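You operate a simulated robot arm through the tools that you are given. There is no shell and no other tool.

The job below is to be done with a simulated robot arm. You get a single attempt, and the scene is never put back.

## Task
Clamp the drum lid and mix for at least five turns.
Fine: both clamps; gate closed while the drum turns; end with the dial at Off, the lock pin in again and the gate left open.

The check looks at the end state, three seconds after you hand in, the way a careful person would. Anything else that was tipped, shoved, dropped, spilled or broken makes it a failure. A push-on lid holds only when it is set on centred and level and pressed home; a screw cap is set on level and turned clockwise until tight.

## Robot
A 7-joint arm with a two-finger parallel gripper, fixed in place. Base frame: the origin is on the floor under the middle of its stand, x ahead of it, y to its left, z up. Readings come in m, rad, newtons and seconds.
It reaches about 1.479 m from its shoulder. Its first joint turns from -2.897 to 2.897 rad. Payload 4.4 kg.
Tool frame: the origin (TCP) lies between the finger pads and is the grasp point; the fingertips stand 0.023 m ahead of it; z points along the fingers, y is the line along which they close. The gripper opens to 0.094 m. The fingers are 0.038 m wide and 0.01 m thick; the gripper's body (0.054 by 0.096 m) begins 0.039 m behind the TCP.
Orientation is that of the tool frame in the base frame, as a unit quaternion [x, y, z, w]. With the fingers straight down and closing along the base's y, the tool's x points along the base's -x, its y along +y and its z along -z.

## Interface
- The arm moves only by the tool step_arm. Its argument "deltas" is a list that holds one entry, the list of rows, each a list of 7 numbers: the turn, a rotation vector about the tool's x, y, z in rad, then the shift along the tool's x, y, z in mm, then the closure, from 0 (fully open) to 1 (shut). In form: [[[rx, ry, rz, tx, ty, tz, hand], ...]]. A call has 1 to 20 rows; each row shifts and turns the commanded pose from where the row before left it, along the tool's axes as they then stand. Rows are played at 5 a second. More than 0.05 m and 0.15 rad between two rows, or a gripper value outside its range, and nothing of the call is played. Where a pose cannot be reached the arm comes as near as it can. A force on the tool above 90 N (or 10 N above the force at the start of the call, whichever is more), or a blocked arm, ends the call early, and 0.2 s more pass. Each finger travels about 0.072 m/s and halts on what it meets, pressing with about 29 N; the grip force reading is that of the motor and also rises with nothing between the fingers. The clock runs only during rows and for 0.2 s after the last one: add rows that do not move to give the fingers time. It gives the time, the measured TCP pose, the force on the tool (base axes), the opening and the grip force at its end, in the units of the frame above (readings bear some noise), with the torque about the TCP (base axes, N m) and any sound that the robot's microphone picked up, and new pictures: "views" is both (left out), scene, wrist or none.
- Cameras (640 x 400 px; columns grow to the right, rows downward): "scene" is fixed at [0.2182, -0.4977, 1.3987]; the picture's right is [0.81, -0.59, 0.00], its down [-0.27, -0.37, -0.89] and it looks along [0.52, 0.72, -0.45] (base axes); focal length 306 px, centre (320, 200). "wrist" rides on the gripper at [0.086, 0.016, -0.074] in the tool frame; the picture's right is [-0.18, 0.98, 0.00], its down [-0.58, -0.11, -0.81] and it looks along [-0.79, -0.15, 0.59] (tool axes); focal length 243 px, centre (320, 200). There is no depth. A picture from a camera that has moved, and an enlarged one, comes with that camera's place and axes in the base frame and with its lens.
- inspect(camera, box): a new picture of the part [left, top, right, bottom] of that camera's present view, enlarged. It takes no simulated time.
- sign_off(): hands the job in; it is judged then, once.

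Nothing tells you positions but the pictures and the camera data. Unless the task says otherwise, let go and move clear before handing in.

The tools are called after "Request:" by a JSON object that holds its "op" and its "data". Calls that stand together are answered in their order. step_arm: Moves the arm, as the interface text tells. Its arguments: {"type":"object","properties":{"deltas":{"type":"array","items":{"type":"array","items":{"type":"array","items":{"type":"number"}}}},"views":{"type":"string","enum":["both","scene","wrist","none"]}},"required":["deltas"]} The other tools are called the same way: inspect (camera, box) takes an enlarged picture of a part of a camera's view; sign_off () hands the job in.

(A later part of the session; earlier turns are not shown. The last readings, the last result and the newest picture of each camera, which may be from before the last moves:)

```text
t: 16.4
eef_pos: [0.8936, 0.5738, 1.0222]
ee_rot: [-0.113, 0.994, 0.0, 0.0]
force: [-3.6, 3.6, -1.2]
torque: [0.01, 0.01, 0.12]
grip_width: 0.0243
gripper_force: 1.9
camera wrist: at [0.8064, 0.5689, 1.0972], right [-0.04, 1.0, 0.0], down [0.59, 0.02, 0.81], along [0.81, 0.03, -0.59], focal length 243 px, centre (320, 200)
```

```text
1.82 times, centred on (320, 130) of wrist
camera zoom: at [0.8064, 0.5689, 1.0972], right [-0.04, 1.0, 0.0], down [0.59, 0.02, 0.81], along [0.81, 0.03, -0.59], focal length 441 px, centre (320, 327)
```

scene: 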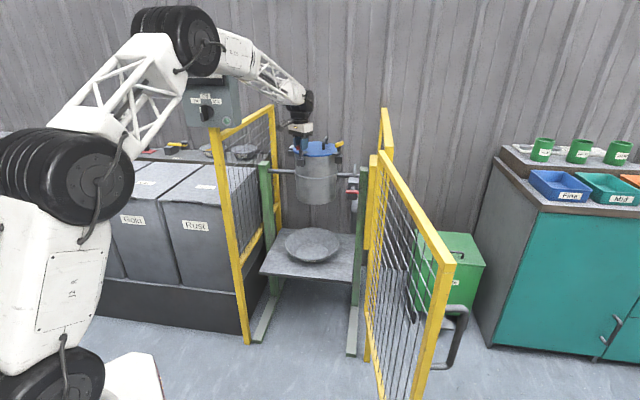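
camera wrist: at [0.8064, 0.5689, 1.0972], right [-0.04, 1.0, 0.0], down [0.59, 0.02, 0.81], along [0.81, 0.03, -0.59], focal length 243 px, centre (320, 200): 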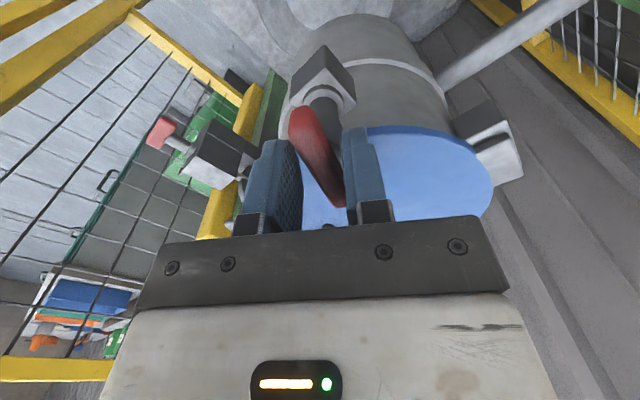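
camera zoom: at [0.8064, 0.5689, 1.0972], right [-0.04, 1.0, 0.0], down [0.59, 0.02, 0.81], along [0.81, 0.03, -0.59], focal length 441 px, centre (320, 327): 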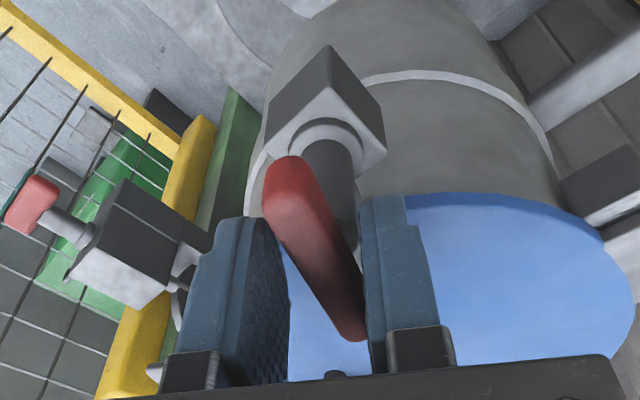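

The tongue has reached its stop: the gripper kept turning while the tongue stayed put. I'll release, lift, and move above the yellow clamp.

Request:
{"op": "step_arm", "data": {"deltas": [[[0, 0, 0, 0, 0, 0, 0], [0, 0, 0, 0, 0, 0, 0], [0, 0, 0, 0, 0, 0, 0], [0, 0, 0, 0, 0, -35, 0], [0, 0, 0, 0, 0, -45, 0], [0, 0, 0, 0, 0, -30, 0], [0, 0, 0, -32.2, -25.6, 0, 0], [0, 0, 0, -32.2, -25.6, 0, 0], [0, 0, 0, -32.2, -25.6, 0, 0], [0, 0, 0, -32.2, -25.6, 0, 0], [0, 0, 0, 0, 0, 0, 0]]]}}

Request:
{"op": "inspect", "data": {"camera": "scene", "box": [290, 120, 350, 170]}}

Request:
{"op": "inspect", "data": {"camera": "wrist", "box": [220, 0, 420, 200]}}

```text
t: 18.8
eef_pos: [1.0433, 0.5024, 1.1325]
ee_rot: [-0.113, 0.994, 0.0, 0.0]
force: [-0.3, 0.5, -0.5]
torque: [0.02, -0.01, 0.02]
grip_width: 0.0939
gripper_force: 0.1
camera wrist: at [0.9566, 0.4983, 1.2075], right [-0.04, 1.0, 0.0], down [0.59, 0.03, 0.81], along [0.81, 0.03, -0.59], focal length 243 px, centre (320, 200)
```

scene: 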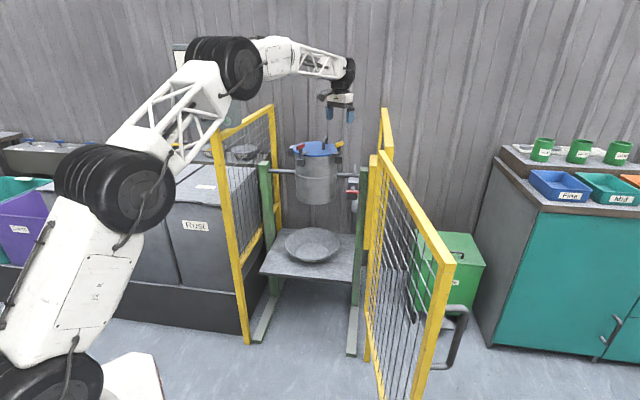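
wrist: 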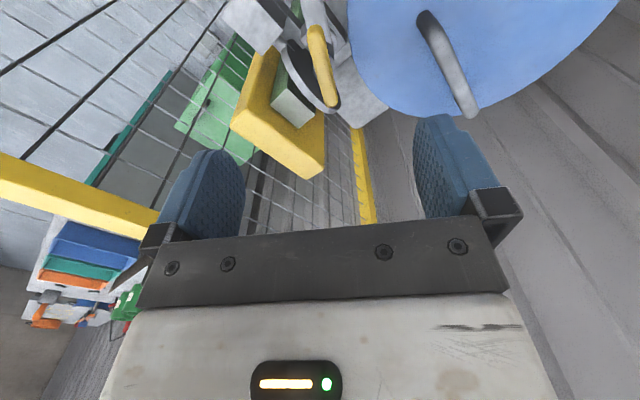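

```text
8.00 times, centred on (320, 145) of scene
camera zoom: at [0.2182, -0.4977, 1.3987], right [0.81, -0.59, 0.0], down [-0.27, -0.37, -0.89], along [0.52, 0.72, -0.45], focal length 2444 px, centre (320, 640)
```

zoom: 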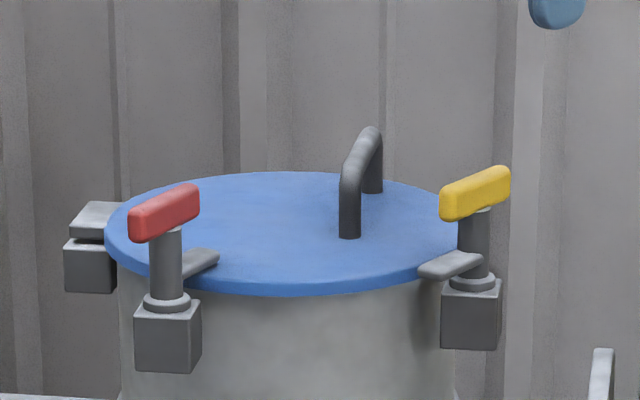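

```text
2.00 times, centred on (320, 100) of wrist
camera zoom: at [0.9566, 0.4983, 1.2075], right [-0.04, 1.0, 0.0], down [0.59, 0.03, 0.81], along [0.81, 0.03, -0.59], focal length 485 px, centre (320, 400)
```

zoom: 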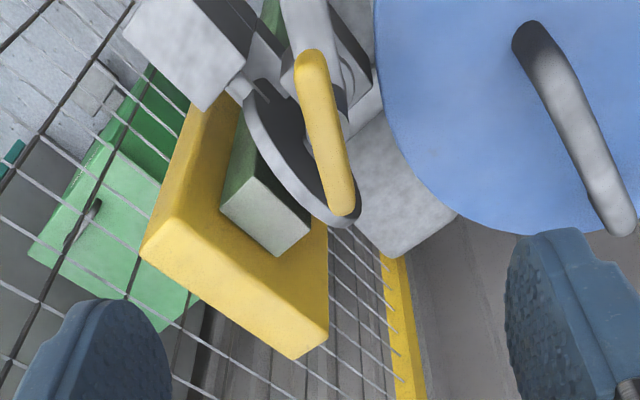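

The red clamp is clearly over the lid now. The yellow bar is at about (1.043, 0.504) along 15°, so I'll align, descend and loosely close around it.

Request:
{"op": "step_arm", "data": {"deltas": [[[0, 0, -0.035, 0, 1.5, 30, 0], [0, 0, 0, 0, 0, 30, 0], [0, 0, 0, 0, 0, 30, 0], [0, 0, 0, 0, 0, 21, 0], [0, 0, 0, 0, 0, 0, 0], [0, 0, 0, 0, 0, 0, 0.76], [0, 0, 0, 0, 0, 0, 0.76], [0, 0, 0, 0, 0, 0, 0.76], [0, 0, 0, 0, 0, 0, 0.76]]]}}

Request:
{"op": "inspect", "data": {"camera": "scene", "box": [290, 110, 370, 170]}}

Request:
{"op": "inspect", "data": {"camera": "wrist", "box": [220, 20, 420, 240]}}

```text
t: 20.8
eef_pos: [1.0404, 0.5037, 1.0208]
ee_rot: [-0.13, 0.991, 0.0, 0.0]
force: [0.1, 1.2, -0.1]
torque: [0.0, 0.02, 0.01]
grip_width: 0.0225
gripper_force: 0.0
camera wrist: at [0.9527, 0.497, 1.0954], right [-0.08, 1.0, 0.0], down [0.59, 0.05, 0.81], along [0.8, 0.06, -0.59], focal length 243 px, centre (320, 200)
```

scene: 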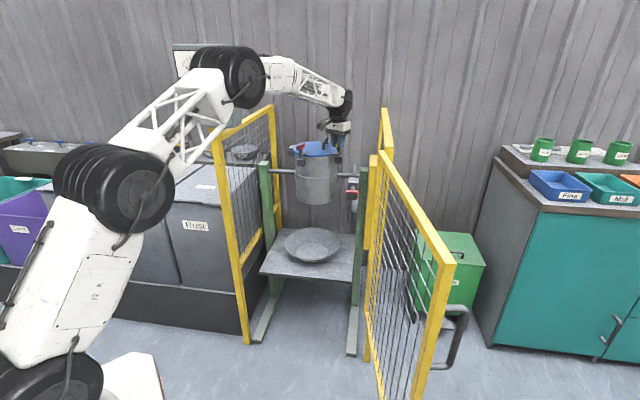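
wrist: 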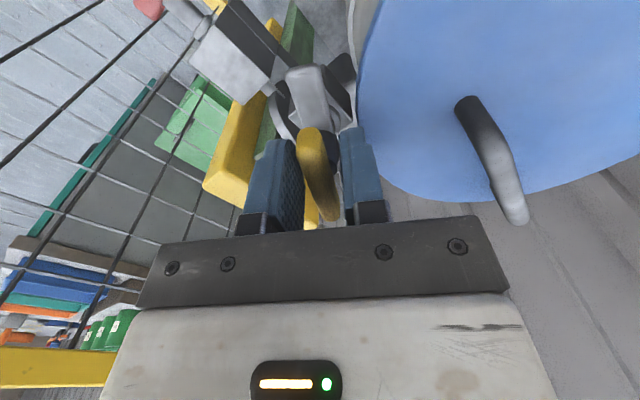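

```text
6.67 times, centred on (330, 140) of scene
camera zoom: at [0.2182, -0.4977, 1.3987], right [0.81, -0.59, 0.0], down [-0.27, -0.37, -0.89], along [0.52, 0.72, -0.45], focal length 2036 px, centre (253, 600)
```

zoom: 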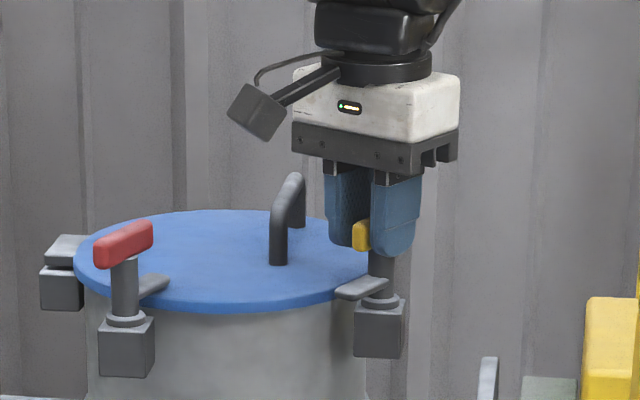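

```text
1.82 times, centred on (320, 130) of wrist
camera zoom: at [0.9527, 0.497, 1.0954], right [-0.08, 1.0, 0.0], down [0.59, 0.05, 0.81], along [0.8, 0.06, -0.59], focal length 441 px, centre (320, 327)
```

zoom: 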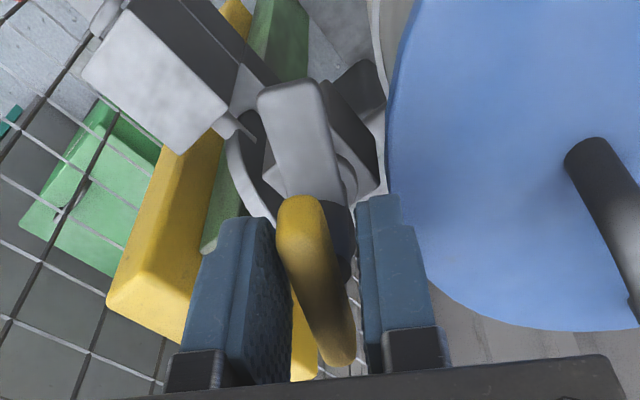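

The bar is inside the fingers with no load, so I'll begin the clockwise turn.

Request:
{"op": "step_arm", "data": {"deltas": [[[0, 0, 0.1, -1.5, 0, 0, 0.76], [0, 0, 0.1, 0, 0, 0, 0.76], [0, 0, 0.1, 0, 0, 0, 0.76], [0, 0, 0.1, 0, 0, 0, 0.76], [0, 0, 0.1, 0, 0, 0, 0.76], [0, 0, 0.1, 0, 0, 0, 0.76], [0, 0, 0.1, 0, 0, 0, 0.76], [0, 0, 0.1, 0, 0, 0, 0.76], [0, 0, 0, 0, 0, 0, 0.76]]]}}

Request:
{"op": "inspect", "data": {"camera": "scene", "box": [290, 110, 370, 170]}}

```text
t: 22.8
eef_pos: [1.0438, 0.5053, 1.0211]
ee_rot: [0.266, 0.964, 0.0, -0.002]
force: [1.7, 9.6, 0.6]
torque: [0.26, -0.02, 0.11]
grip_width: 0.0265
gripper_force: 4.7
camera wrist: at [0.9784, 0.5628, 1.0954], right [0.66, 0.75, 0.0], down [0.44, -0.39, 0.81], along [0.6, -0.53, -0.59], focal length 243 px, centre (320, 200)
```

scene: 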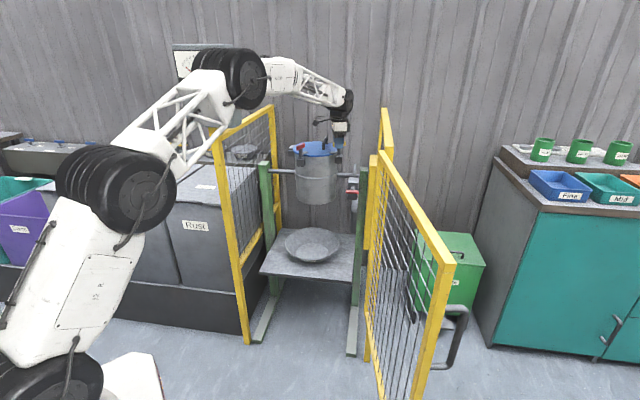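
wrist: 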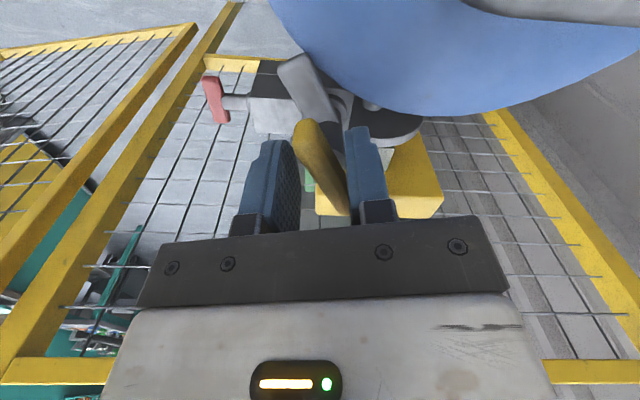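

```text
6.67 times, centred on (330, 140) of scene
camera zoom: at [0.2182, -0.4977, 1.3987], right [0.81, -0.59, 0.0], down [-0.27, -0.37, -0.89], along [0.52, 0.72, -0.45], focal length 2036 px, centre (253, 600)
```

zoom: 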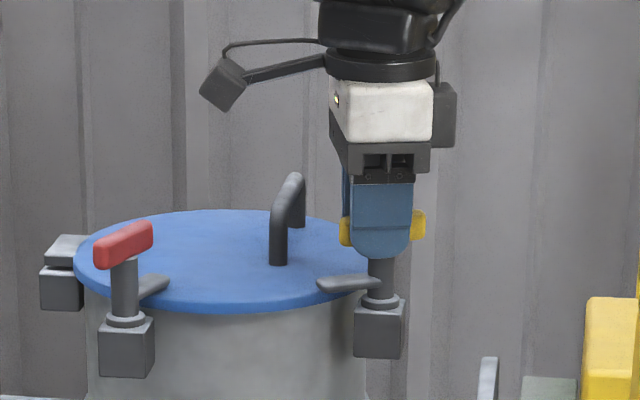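

The tongue is swinging in over the lid. I'll make a tiny recentring and continue to the end stop.

Request:
{"op": "step_arm", "data": {"deltas": [[[0, 0, 0.1, 0.5, 0.9, 0, 0.76], [0, 0, 0.1, 0, 0, 0, 0.76], [0, 0, 0.1, 0, 0, 0, 0.76], [0, 0, 0.1, 0, 0, 0, 0.76], [0, 0, 0.1, 0, 0, 0, 0.76], [0, 0, 0.1, 0, 0, 0, 0.76], [0, 0, 0.1, 0, 0, 0, 0.76], [0, 0, 0, 0, 0, 0, 0.76]]]}}

Request:
{"op": "inspect", "data": {"camera": "scene", "box": [290, 110, 370, 170]}}

Request:
{"op": "inspect", "data": {"camera": "wrist", "box": [220, 20, 420, 240]}}

```text
t: 24.6
eef_pos: [1.0426, 0.5059, 1.0199]
ee_rot: [0.581, 0.814, 0.001, 0.0]
force: [14.1, 10.0, -2.6]
torque: [0.28, -0.3, 0.11]
grip_width: 0.0301
gripper_force: 9.0
camera wrist: at [1.0315, 0.5918, 1.0959], right [0.99, 0.15, 0.0], down [0.09, -0.59, 0.81], along [0.12, -0.8, -0.59], focal length 243 px, centre (320, 200)
```

scene: 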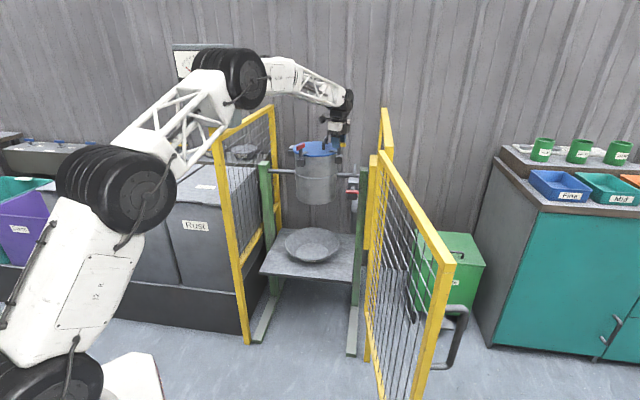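
wrist: 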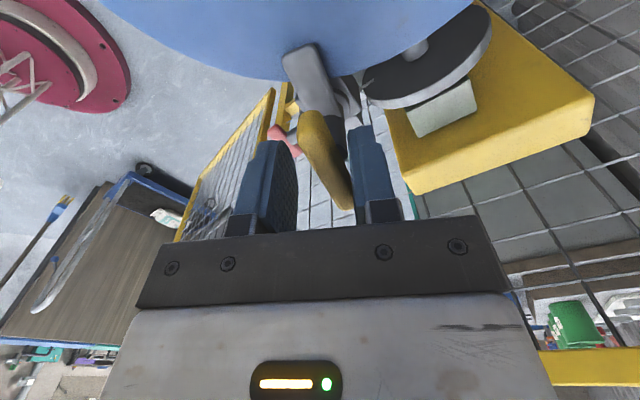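

```text
6.67 times, centred on (330, 140) of scene
camera zoom: at [0.2182, -0.4977, 1.3987], right [0.81, -0.59, 0.0], down [-0.27, -0.37, -0.89], along [0.52, 0.72, -0.45], focal length 2036 px, centre (253, 600)
```

zoom: 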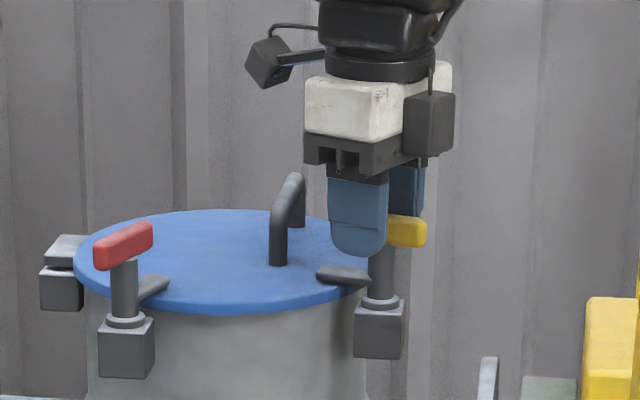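

```text
1.82 times, centred on (320, 130) of wrist
camera zoom: at [1.0315, 0.5918, 1.0959], right [0.99, 0.15, 0.0], down [0.09, -0.59, 0.81], along [0.12, -0.8, -0.59], focal length 441 px, centre (320, 327)
```

zoom: 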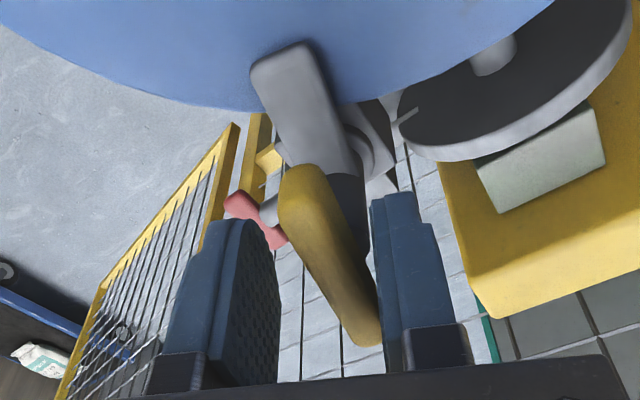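

Resistance is rising, with some sideways load, so I'll recentre slightly and nudge further to see whether it's a stop.

Request:
{"op": "step_arm", "data": {"deltas": [[[0, 0, 0, 0, 1.2, 0, 0.76], [0, 0, 0.05, 0, 0, 0, 0.76], [0, 0, 0.05, 0, 0, 0, 0.76], [0, 0, 0, 0, 0, 0, 0.76]]]}}

Request:
{"op": "inspect", "data": {"camera": "scene", "box": [290, 110, 370, 170]}}

Request:
{"op": "inspect", "data": {"camera": "wrist", "box": [220, 20, 420, 240]}}

```text
t: 25.6
eef_pos: [1.0456, 0.5044, 1.0206]
ee_rot: [0.621, 0.784, 0.0, 0.001]
force: [16.1, -0.8, 3.8]
torque: [-0.02, -0.41, -0.08]
grip_width: 0.0295
gripper_force: 8.1
camera wrist: at [1.0412, 0.5918, 1.0957], right [1.0, 0.05, 0.0], down [0.03, -0.59, 0.81], along [0.04, -0.81, -0.59], focal length 243 px, centre (320, 200)
```

scene: 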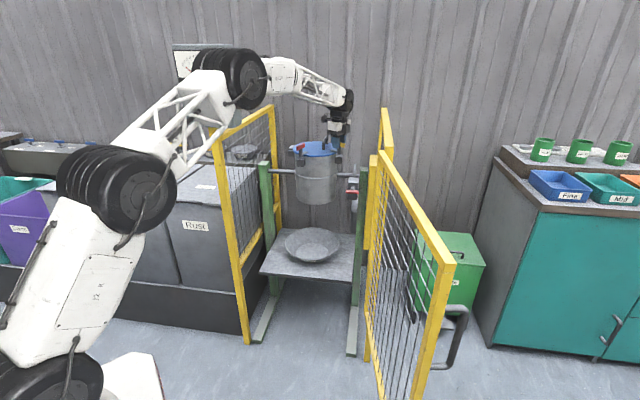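
wrist: 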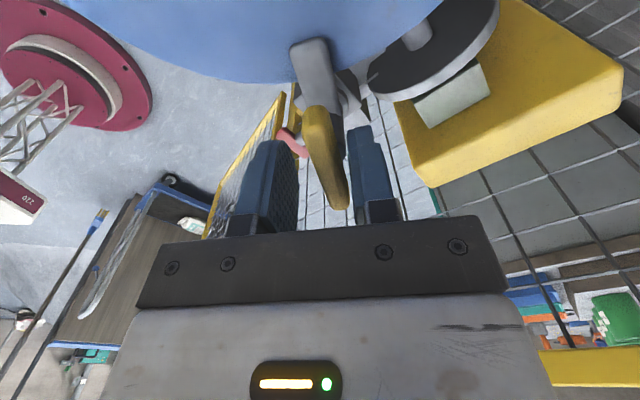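

```text
6.67 times, centred on (330, 140) of scene
camera zoom: at [0.2182, -0.4977, 1.3987], right [0.81, -0.59, 0.0], down [-0.27, -0.37, -0.89], along [0.52, 0.72, -0.45], focal length 2036 px, centre (253, 600)
```

zoom: 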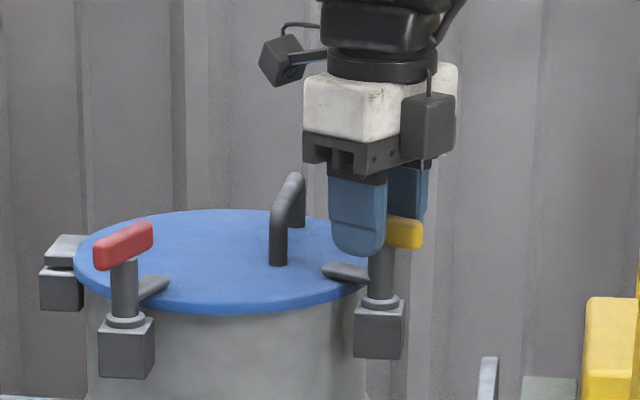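

```text
1.82 times, centred on (320, 130) of wrist
camera zoom: at [1.0412, 0.5918, 1.0957], right [1.0, 0.05, 0.0], down [0.03, -0.59, 0.81], along [0.04, -0.81, -0.59], focal length 441 px, centre (320, 327)
```

zoom: 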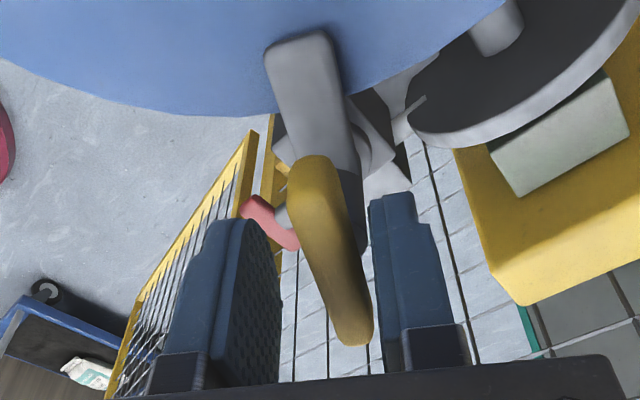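

The tongue moved a bit more and is nearly radial. I'll recentre again and nudge once more to confirm the stop.

Request:
{"op": "step_arm", "data": {"deltas": [[[0, 0, 0, 0, 2, 0, 0.76], [0, 0, 0.05, 0, 0, 0, 0.76], [0, 0, 0.05, 0, 0, 0, 0.76], [0, 0, 0, 0, 0, 0, 0.76]]]}}

Request:
{"op": "inspect", "data": {"camera": "scene", "box": [290, 110, 370, 170]}}

Request:
{"op": "inspect", "data": {"camera": "wrist", "box": [220, 20, 420, 240]}}

```text
t: 26.6
eef_pos: [1.047, 0.5059, 1.0209]
ee_rot: [0.659, 0.752, 0.0, 0.0]
force: [4.3, 2.3, -1.2]
torque: [0.06, -0.11, 0.05]
grip_width: 0.0241
gripper_force: 1.4
camera wrist: at [1.0524, 0.5933, 1.0951], right [1.0, -0.05, 0.0], down [-0.03, -0.59, 0.81], along [-0.04, -0.81, -0.59], focal length 243 px, centre (320, 200)
```

scene: 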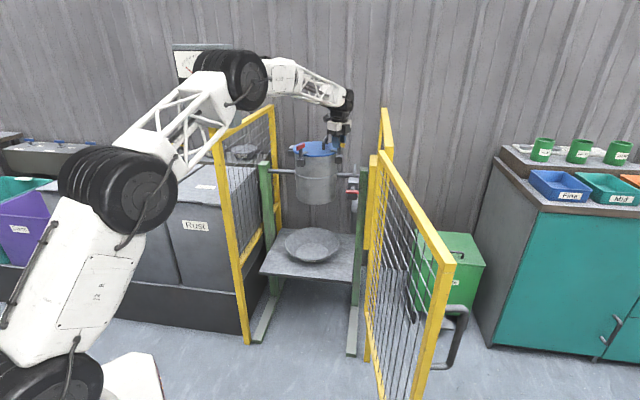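
wrist: 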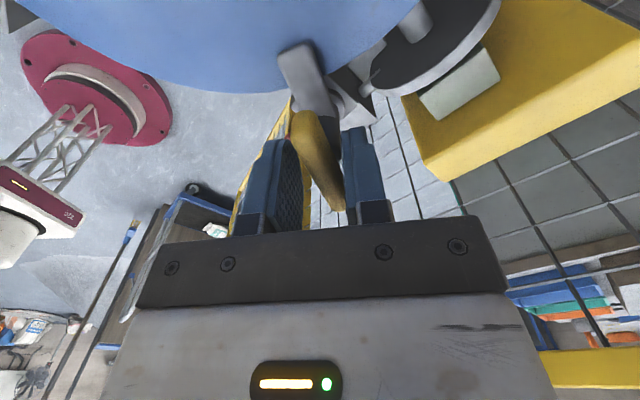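

```text
6.67 times, centred on (330, 140) of scene
camera zoom: at [0.2182, -0.4977, 1.3987], right [0.81, -0.59, 0.0], down [-0.27, -0.37, -0.89], along [0.52, 0.72, -0.45], focal length 2036 px, centre (253, 600)
```

zoom: 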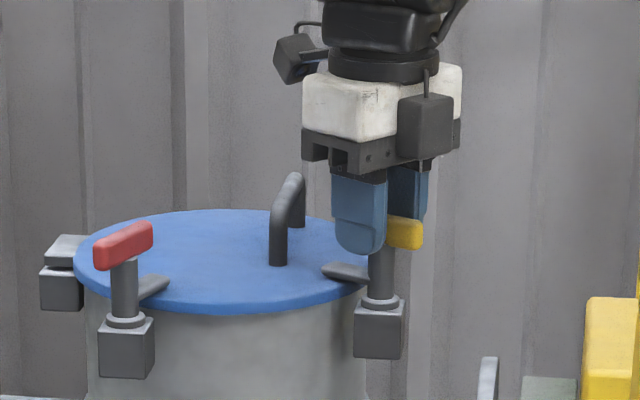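

```text
1.82 times, centred on (320, 130) of wrist
camera zoom: at [1.0524, 0.5933, 1.0951], right [1.0, -0.05, 0.0], down [-0.03, -0.59, 0.81], along [-0.04, -0.81, -0.59], focal length 441 px, centre (320, 327)
```

zoom: 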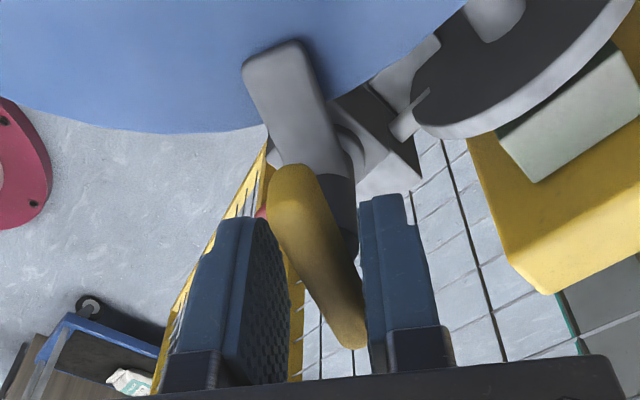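

Both tongues are at their stops over the lid, since neither moved on the last nudge. I'll release, lift clear, retreat to open space and yaw toward the lock pin.

Request:
{"op": "step_arm", "data": {"deltas": [[[0, 0, 0, 0, 0, 0, 0], [0, 0, 0, 0, 0, 0, 0], [0, 0, 0, 0, 0, 0, 0], [0, 0, 0, 0, 0, -35, 0], [0, 0, 0, 0, 0, -45, 0], [0, 0, 0, 0, 0, -30, 0], [0, 0, 0, -28.5, -28.6, -15, 0], [0, 0, 0, -28.5, -28.6, -15, 0], [0, 0, 0, -28.5, -28.6, -15, 0], [0, 0, 0, -28.5, -28.6, -15, 0], [0, 0, 0, -28.5, -28.6, -15, 0], [0, 0, 0, -28.5, -28.6, -15, 0], [0, 0, 0, -28.5, -28.6, -15, 0], [0, 0, 0, -28.5, -28.6, -15, 0], [0, 0, -0.124, 0, 0, 0, 0], [0, 0, -0.124, 0, 0, 0, 0], [0, 0, -0.124, 0, 0, 0, 0], [0, 0, -0.124, 0, 0, 0, 0], [0, 0, -0.122, 0, 0, 0, 0], [0, 0, 0, 0, 0, 0, 0]]]}}

Request:
{"op": "inspect", "data": {"camera": "scene", "box": [280, 120, 400, 220]}}

```text
t: 30.8
eef_pos: [0.8498, 0.2496, 1.2518]
ee_rot: [0.398, 0.918, -0.001, 0.001]
force: [0.4, 0.1, -0.5]
torque: [0.0, 0.01, 0.01]
grip_width: 0.094
gripper_force: 0.0
camera wrist: at [0.8037, 0.3237, 1.326], right [0.84, 0.54, 0.0], down [0.32, -0.5, 0.81], along [0.43, -0.68, -0.59], focal length 243 px, centre (320, 200)
```

scene: 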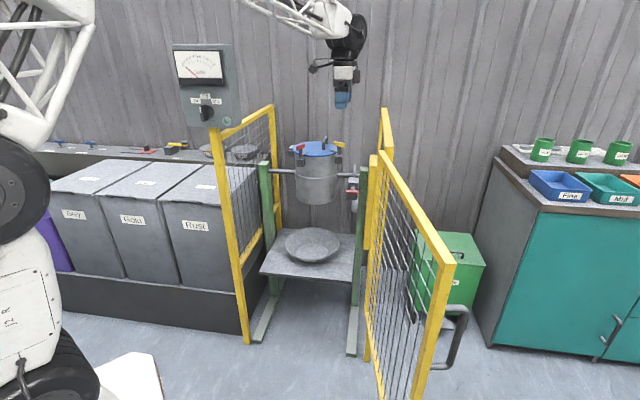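
wrist: 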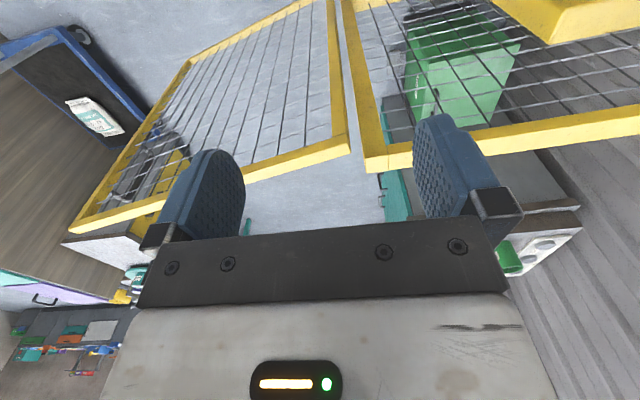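

```text
4.00 times, centred on (340, 170) of scene
camera zoom: at [0.2182, -0.4977, 1.3987], right [0.81, -0.59, 0.0], down [-0.27, -0.37, -0.89], along [0.52, 0.72, -0.45], focal length 1222 px, centre (240, 320)
```

zoom: 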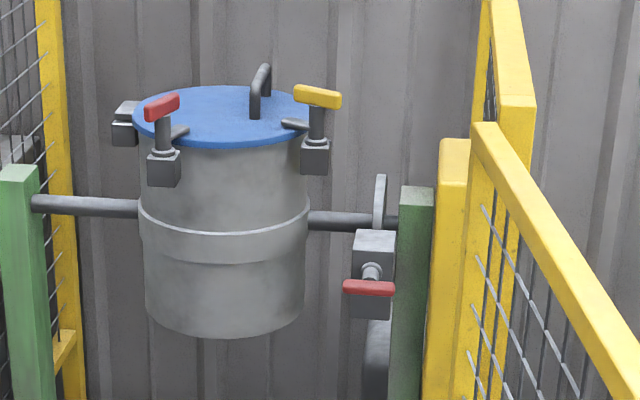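

Both clamps show correctly over the lid, and I've located the gate top rail from about (0.947, 0.163) to (0.62, -0.297) at z≈1.086. Next I tilt the tool to horizontal, pointing along the pin axis.

Request:
{"op": "step_arm", "data": {"deltas": [[[-0.1428, 0, 0, 0, 0, 0, 0], [-0.1428, 0, 0, 0, 0, 0, 0], [-0.1428, 0, 0, 0, 0, 0, 0], [-0.1428, 0, 0, 0, 0, 0, 0], [-0.1428, 0, 0, 0, 0, 0, 0], [-0.1428, 0, 0, 0, 0, 0, 0], [-0.1428, 0, 0, 0, 0, 0, 0], [-0.1428, 0, 0, 0, 0, 0, 0], [-0.1428, 0, 0, 0, 0, 0, 0], [-0.1428, 0, 0, 0, 0, 0, 0], [-0.1428, 0, 0, 0, 0, 0, 0], [0, 0, 0, 0, 0, 0, 0]]]}}

```text
t: 33.4
eef_pos: [0.8504, 0.2495, 1.252]
ee_rot: [0.281, 0.649, 0.648, 0.282]
force: [0.1, -0.2, -0.5]
torque: [0.01, 0.01, -0.01]
grip_width: 0.094
gripper_force: 0.0
camera wrist: at [0.7376, 0.2614, 1.2676], right [0.12, -0.13, 0.98], down [-0.19, -0.98, -0.11], along [0.97, -0.18, -0.15], focal length 243 px, centre (320, 200)
```

scene: 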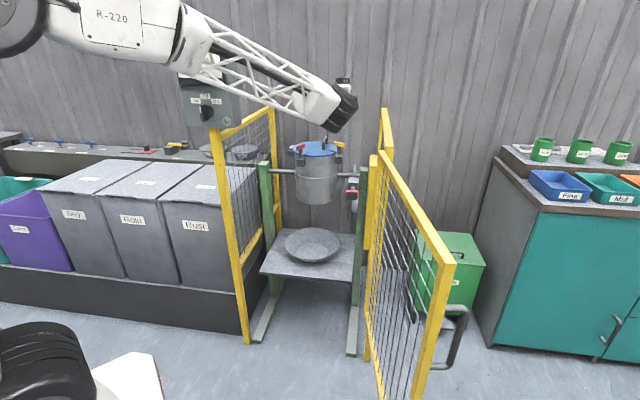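
wrist: 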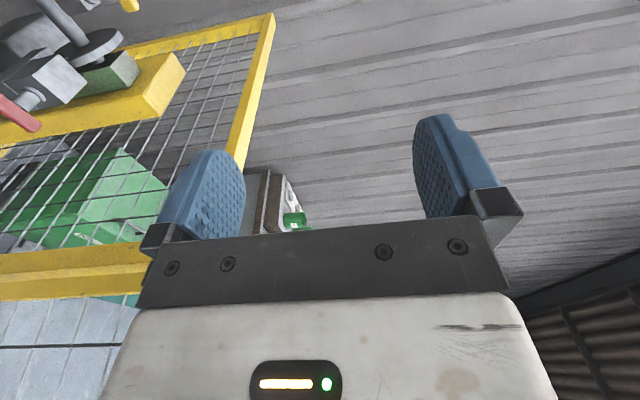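

The tool is now horizontal along the pin axis. I'll lower it in front of the pin, to the left of the open gate, and check as I go.

Request:
{"op": "step_arm", "data": {"deltas": [[[0, 0, 0, 0, -45, 0, 0], [0, 0, 0, 0, -45, 0, 0], [0, 0, 0, 0, -45, 0, 0], [0, 0, 0, 0, -45, 0, 0], [0, 0, 0, 0, -45, 0, 0], [0, 0, 0, 0, -45, 0, 0], [0, 0, 0, 0, 0, 0, 0]]]}}

```text
t: 35.0
eef_pos: [0.8504, 0.2485, 0.9786]
ee_rot: [0.282, 0.648, 0.648, 0.283]
force: [0.1, -0.4, 0.6]
torque: [-0.01, 0.01, -0.01]
grip_width: 0.094
gripper_force: 0.0
camera wrist: at [0.7372, 0.2608, 0.9954], right [0.13, -0.13, 0.98], down [-0.19, -0.98, -0.11], along [0.97, -0.18, -0.15], focal length 243 px, centre (320, 200)
```

scene: 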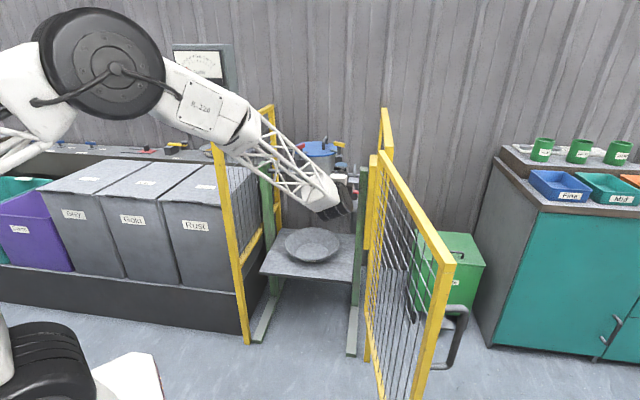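
wrist: 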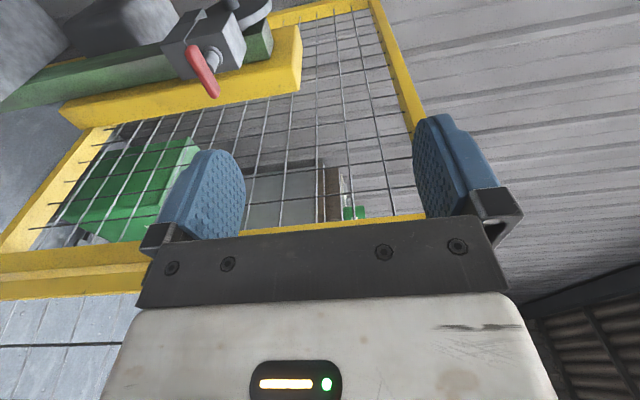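

The pin handle is visible in the wrist view, so I'll zoom in for a precise fix.

Request:
{"op": "inspect", "data": {"camera": "wrist", "box": [140, 0, 300, 120]}}

Request:
{"op": "inspect", "data": {"camera": "scene", "box": [300, 130, 400, 230]}}

```text
3.33 times, centred on (220, 60) of wrist
camera zoom: at [0.7372, 0.2608, 0.9954], right [0.13, -0.13, 0.98], down [-0.19, -0.98, -0.11], along [0.97, -0.18, -0.15], focal length 809 px, centre (653, 667)
```

zoom: 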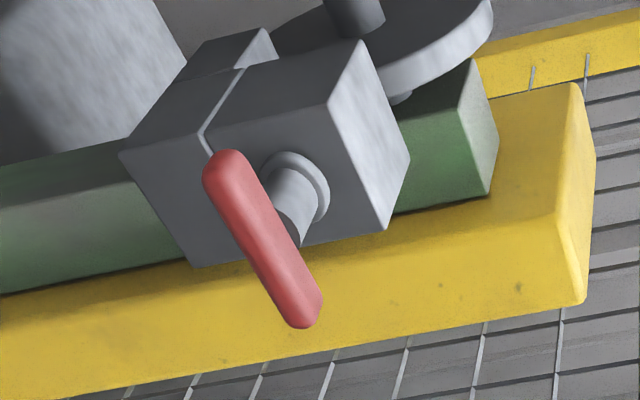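

```text
4.00 times, centred on (350, 180) of scene
camera zoom: at [0.2182, -0.4977, 1.3987], right [0.81, -0.59, 0.0], down [-0.27, -0.37, -0.89], along [0.52, 0.72, -0.45], focal length 1222 px, centre (200, 280)
```

zoom: 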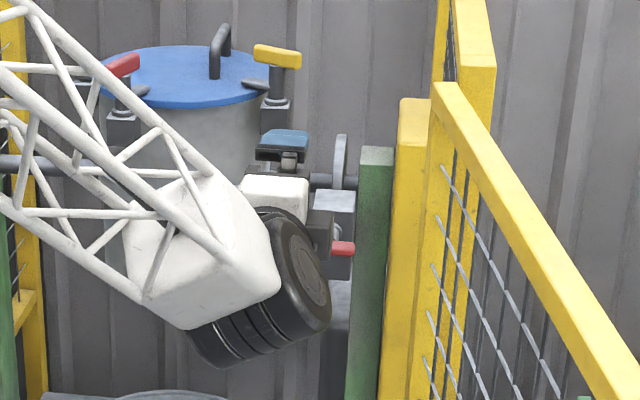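

Pin handle bar fixed at about (1.014, 0.371, 0.844). I'll lower to that height, go forward to a pre-grasp position, and check.

Request:
{"op": "step_arm", "data": {"deltas": [[[0, 0, 0, -5.6, -33.6, 0, 0], [0, 0, 0, -5.6, -33.6, 0, 0], [0, 0, 0, -5.6, -33.6, 0, 0], [0, 0, 0, -5.6, -33.6, 0, 0], [0, 0, 0, 0, 0, 41, 0], [0, 0, 0, 0, 0, 41, 0], [0, 0, 0, 0, 0, 41, 0], [0, 0, 0, 0, 0, 0, 0]]]}}

Request:
{"op": "inspect", "data": {"camera": "wrist", "box": [200, 60, 440, 240]}}

Request:
{"op": "inspect", "data": {"camera": "scene", "box": [300, 130, 400, 230]}}

```text
t: 36.8
eef_pos: [0.9568, 0.3171, 0.8456]
ee_rot: [0.281, 0.648, 0.649, 0.282]
force: [-0.1, 0.2, 0.7]
torque: [0.0, 0.02, 0.01]
grip_width: 0.0939
gripper_force: 0.1
camera wrist: at [0.8432, 0.3294, 0.8622], right [0.13, -0.13, 0.98], down [-0.19, -0.98, -0.11], along [0.97, -0.18, -0.15], focal length 243 px, centre (320, 200)
```

scene: 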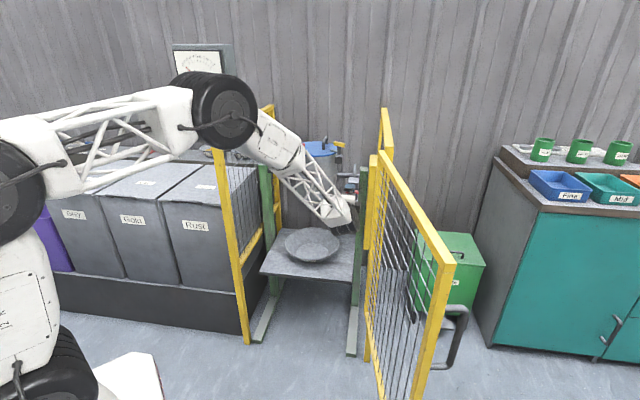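
wrist: 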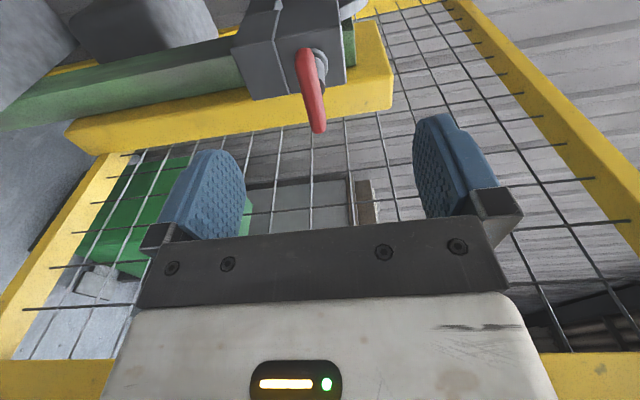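

```text
2.22 times, centred on (320, 150) of wrist
camera zoom: at [0.8432, 0.3294, 0.8622], right [0.13, -0.13, 0.98], down [-0.19, -0.98, -0.11], along [0.97, -0.18, -0.15], focal length 539 px, centre (320, 311)
```

zoom: 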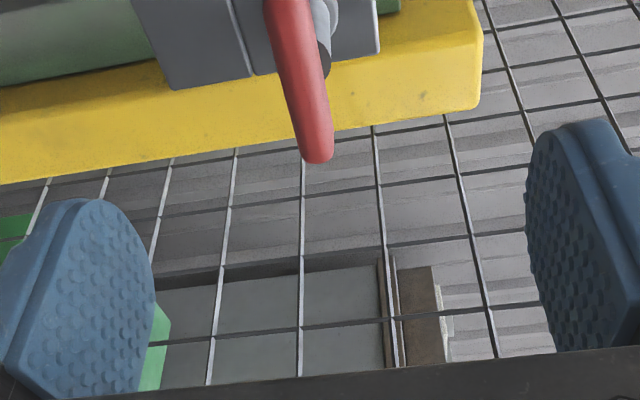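

```text
4.00 times, centred on (350, 180) of scene
camera zoom: at [0.2182, -0.4977, 1.3987], right [0.81, -0.59, 0.0], down [-0.27, -0.37, -0.89], along [0.52, 0.72, -0.45], focal length 1222 px, centre (200, 280)
```

zoom: 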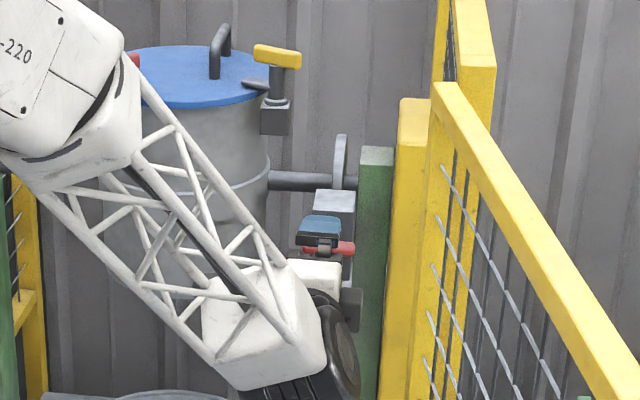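

Aligned laterally within about 1 mm. I'll move in so the fingers straddle the bar above and below, then close.

Request:
{"op": "step_arm", "data": {"deltas": [[[0, 0, 0, 0, -3, 24, 0], [0, 0, 0, 0, 0, 24, 0], [0, 0, 0, 0, 0, 20, 0], [0, 0, 0, 0, 0, 0, 0], [0, 0, 0, 0, 0, 0, 0.7], [0, 0, 0, 0, 0, 0, 0.7], [0, 0, 0, 0, 0, 0, 0.7], [0, 0, 0, 0, 0, 0, 0.7]]]}}

Request:
{"op": "inspect", "data": {"camera": "wrist", "box": [220, 60, 420, 240]}}

Request:
{"op": "inspect", "data": {"camera": "scene", "box": [320, 150, 400, 210]}}

```text
t: 38.6
eef_pos: [1.005, 0.3644, 0.8434]
ee_rot: [0.282, 0.649, 0.648, 0.282]
force: [-0.6, 0.4, -1.0]
torque: [-0.02, 0.03, -0.03]
grip_width: 0.0289
gripper_force: 1.3
camera wrist: at [0.8928, 0.3758, 0.8609], right [0.13, -0.13, 0.98], down [-0.19, -0.98, -0.11], along [0.97, -0.18, -0.15], focal length 243 px, centre (320, 200)
```

scene: 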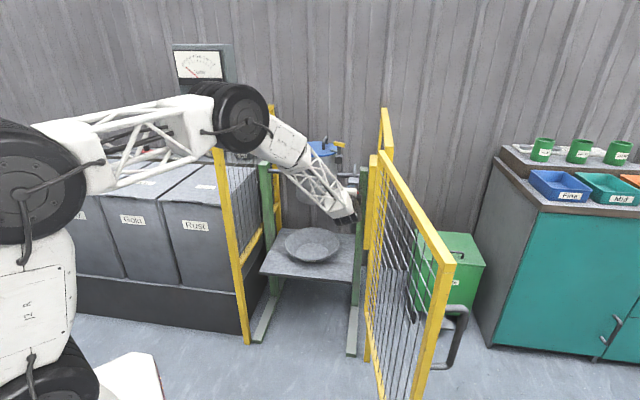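
wrist: 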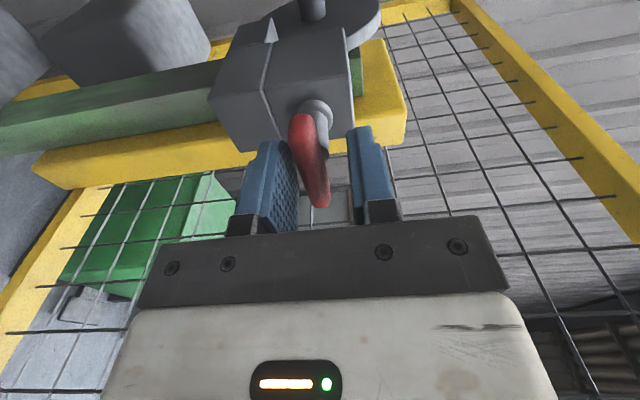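

```text
2.22 times, centred on (320, 150) of wrist
camera zoom: at [0.8928, 0.3758, 0.8609], right [0.13, -0.13, 0.98], down [-0.19, -0.98, -0.11], along [0.97, -0.18, -0.15], focal length 539 px, centre (320, 311)
```

zoom: 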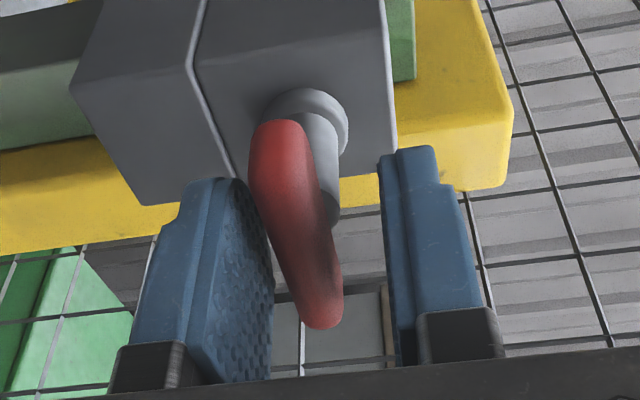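

```text
6.67 times, centred on (360, 180) of scene
camera zoom: at [0.2182, -0.4977, 1.3987], right [0.81, -0.59, 0.0], down [-0.27, -0.37, -0.89], along [0.52, 0.72, -0.45], focal length 2036 px, centre (53, 333)
```

zoom: 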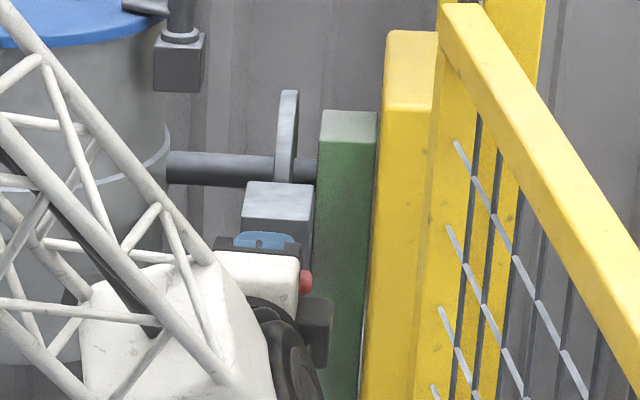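

The bar sits a bit nearer the lower finger. I'll shift down 2 mm and close firmly on it.

Request:
{"op": "step_arm", "data": {"deltas": [[[0, 0, 0, 0, -2, 0, 0.7], [0, 0, 0, 0, 0, 0, 1], [0, 0, 0, 0, 0, 0, 1], [0, 0, 0, 0, 0, 0, 1]]], "views": "wrist"}}

Request:
{"op": "inspect", "data": {"camera": "wrist", "box": [220, 60, 420, 240]}}

```text
t: 39.6
eef_pos: [1.0049, 0.3637, 0.8401]
ee_rot: [0.283, 0.65, 0.647, 0.282]
force: [5.4, -5.4, -26.1]
torque: [-0.25, -0.88, 0.07]
grip_width: 0.0109
gripper_force: 45.4
camera wrist: at [0.8919, 0.3757, 0.8568], right [0.13, -0.13, 0.98], down [-0.19, -0.98, -0.11], along [0.97, -0.18, -0.15], focal length 243 px, centre (320, 200)
```

wrist: 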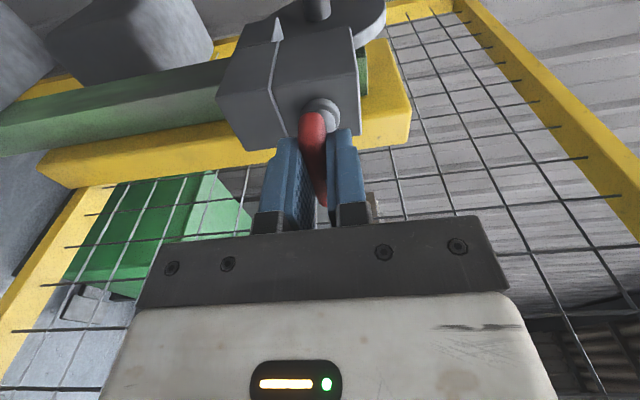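

```text
2.22 times, centred on (320, 150) of wrist
camera zoom: at [0.8919, 0.3757, 0.8568], right [0.13, -0.13, 0.98], down [-0.19, -0.98, -0.11], along [0.97, -0.18, -0.15], focal length 539 px, centre (320, 311)
```

zoom: 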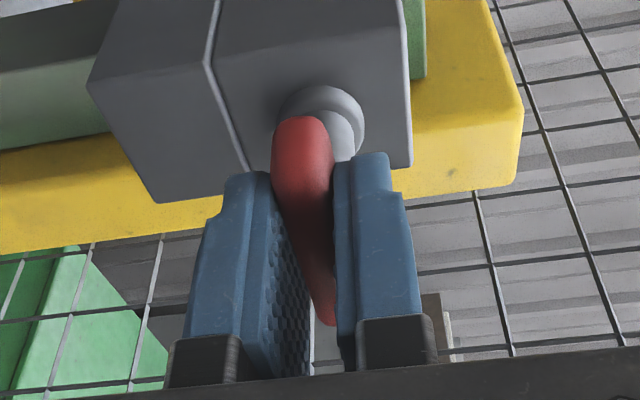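

Gripped firmly at 11 mm. I'll relieve the vertical offset and then pull the pin straight out along its axis.

Request:
{"op": "step_arm", "data": {"deltas": [[[0, 0, 0, 0, -1.5, 0, 1], [0, 0, 0, 0, 0, 0, 1], [0, 0, 0, 0, 0, -6, 1], [0, 0, 0, 0, 0, -6, 1], [0, 0, 0, 0, 0, -6, 1], [0, 0, 0, 0, 0, -6, 1], [0, 0, 0, 0, 0, 0, 1]]]}}

Request:
{"op": "inspect", "data": {"camera": "wrist", "box": [220, 60, 420, 240]}}

```text
t: 41.2
eef_pos: [0.9896, 0.347, 0.8407]
ee_rot: [0.282, 0.648, 0.648, 0.282]
force: [10.0, -8.8, -13.6]
torque: [-0.13, 0.03, 0.85]
grip_width: 0.0121
gripper_force: 45.3
camera wrist: at [0.8753, 0.3591, 0.8563], right [0.13, -0.13, 0.98], down [-0.19, -0.98, -0.11], along [0.97, -0.18, -0.15], focal length 243 px, centre (320, 200)
```

scene: 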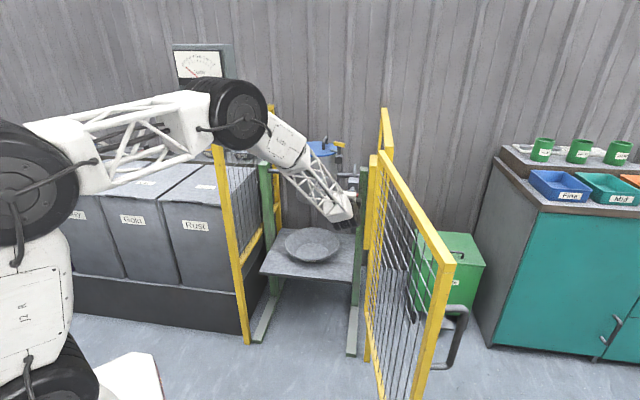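
wrist: 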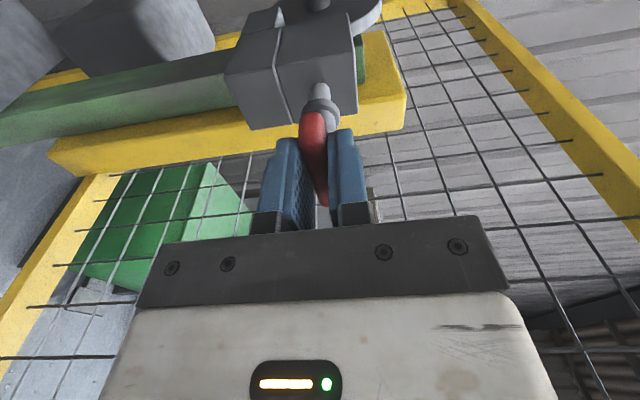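

```text
2.22 times, centred on (320, 150) of wrist
camera zoom: at [0.8753, 0.3591, 0.8563], right [0.13, -0.13, 0.98], down [-0.19, -0.98, -0.11], along [0.97, -0.18, -0.15], focal length 539 px, centre (320, 311)
```

zoom: 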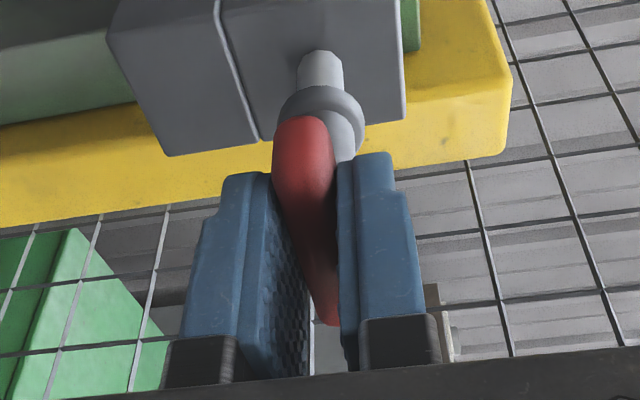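

The pin is sliding out smoothly, with the stem now showing. I'll continue pulling, with a small lateral correction, until it stops.

Request:
{"op": "step_arm", "data": {"deltas": [[[0, 0, 0, -1.0, 0, -6, 1], [0, 0, 0, -0.25, 0, -6, 1], [0, 0, 0, -0.25, 0, -6, 1], [0, 0, 0, 0, 0, 0, 1]]]}}

Request:
{"op": "inspect", "data": {"camera": "wrist", "box": [220, 60, 420, 240]}}

```text
t: 42.2
eef_pos: [0.9747, 0.3355, 0.8405]
ee_rot: [0.281, 0.649, 0.649, 0.281]
force: [35.9, 63.4, -25.1]
torque: [0.32, 0.77, 0.08]
grip_width: 0.012
gripper_force: 44.9
camera wrist: at [0.8622, 0.3478, 0.8564], right [0.13, -0.13, 0.98], down [-0.19, -0.98, -0.11], along [0.97, -0.17, -0.15], focal length 243 px, centre (320, 200)
```

scene: 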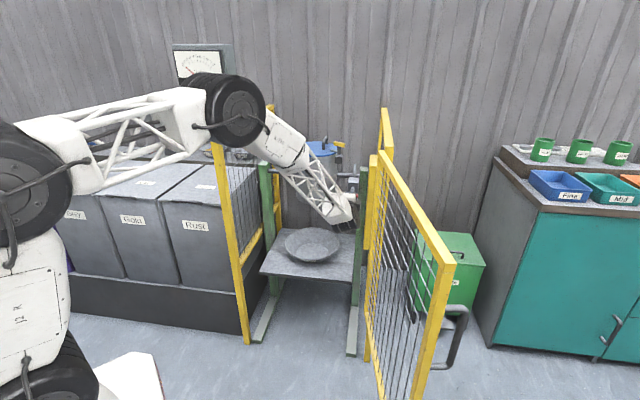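
wrist: 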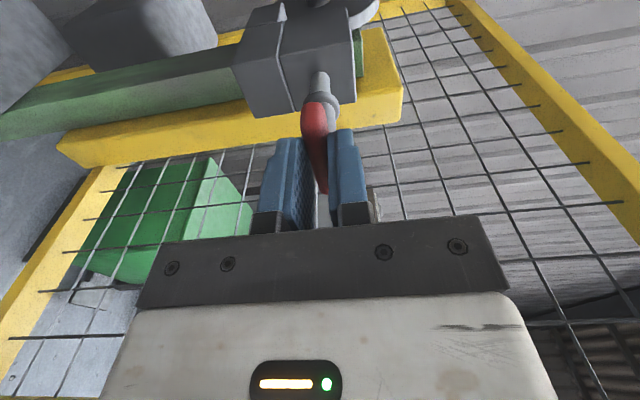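

```text
2.22 times, centred on (320, 150) of wrist
camera zoom: at [0.8622, 0.3478, 0.8564], right [0.13, -0.13, 0.98], down [-0.19, -0.98, -0.11], along [0.97, -0.17, -0.15], focal length 539 px, centre (320, 311)
```

zoom: 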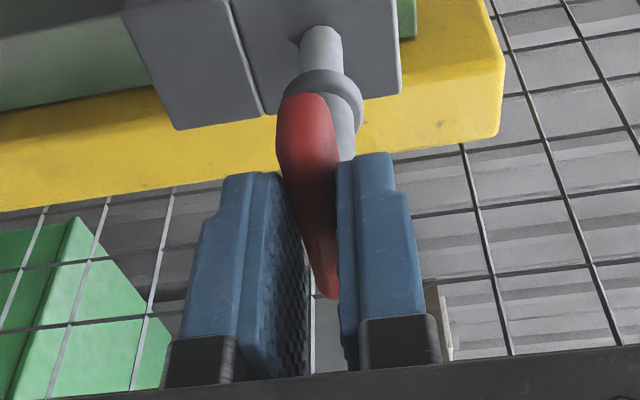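

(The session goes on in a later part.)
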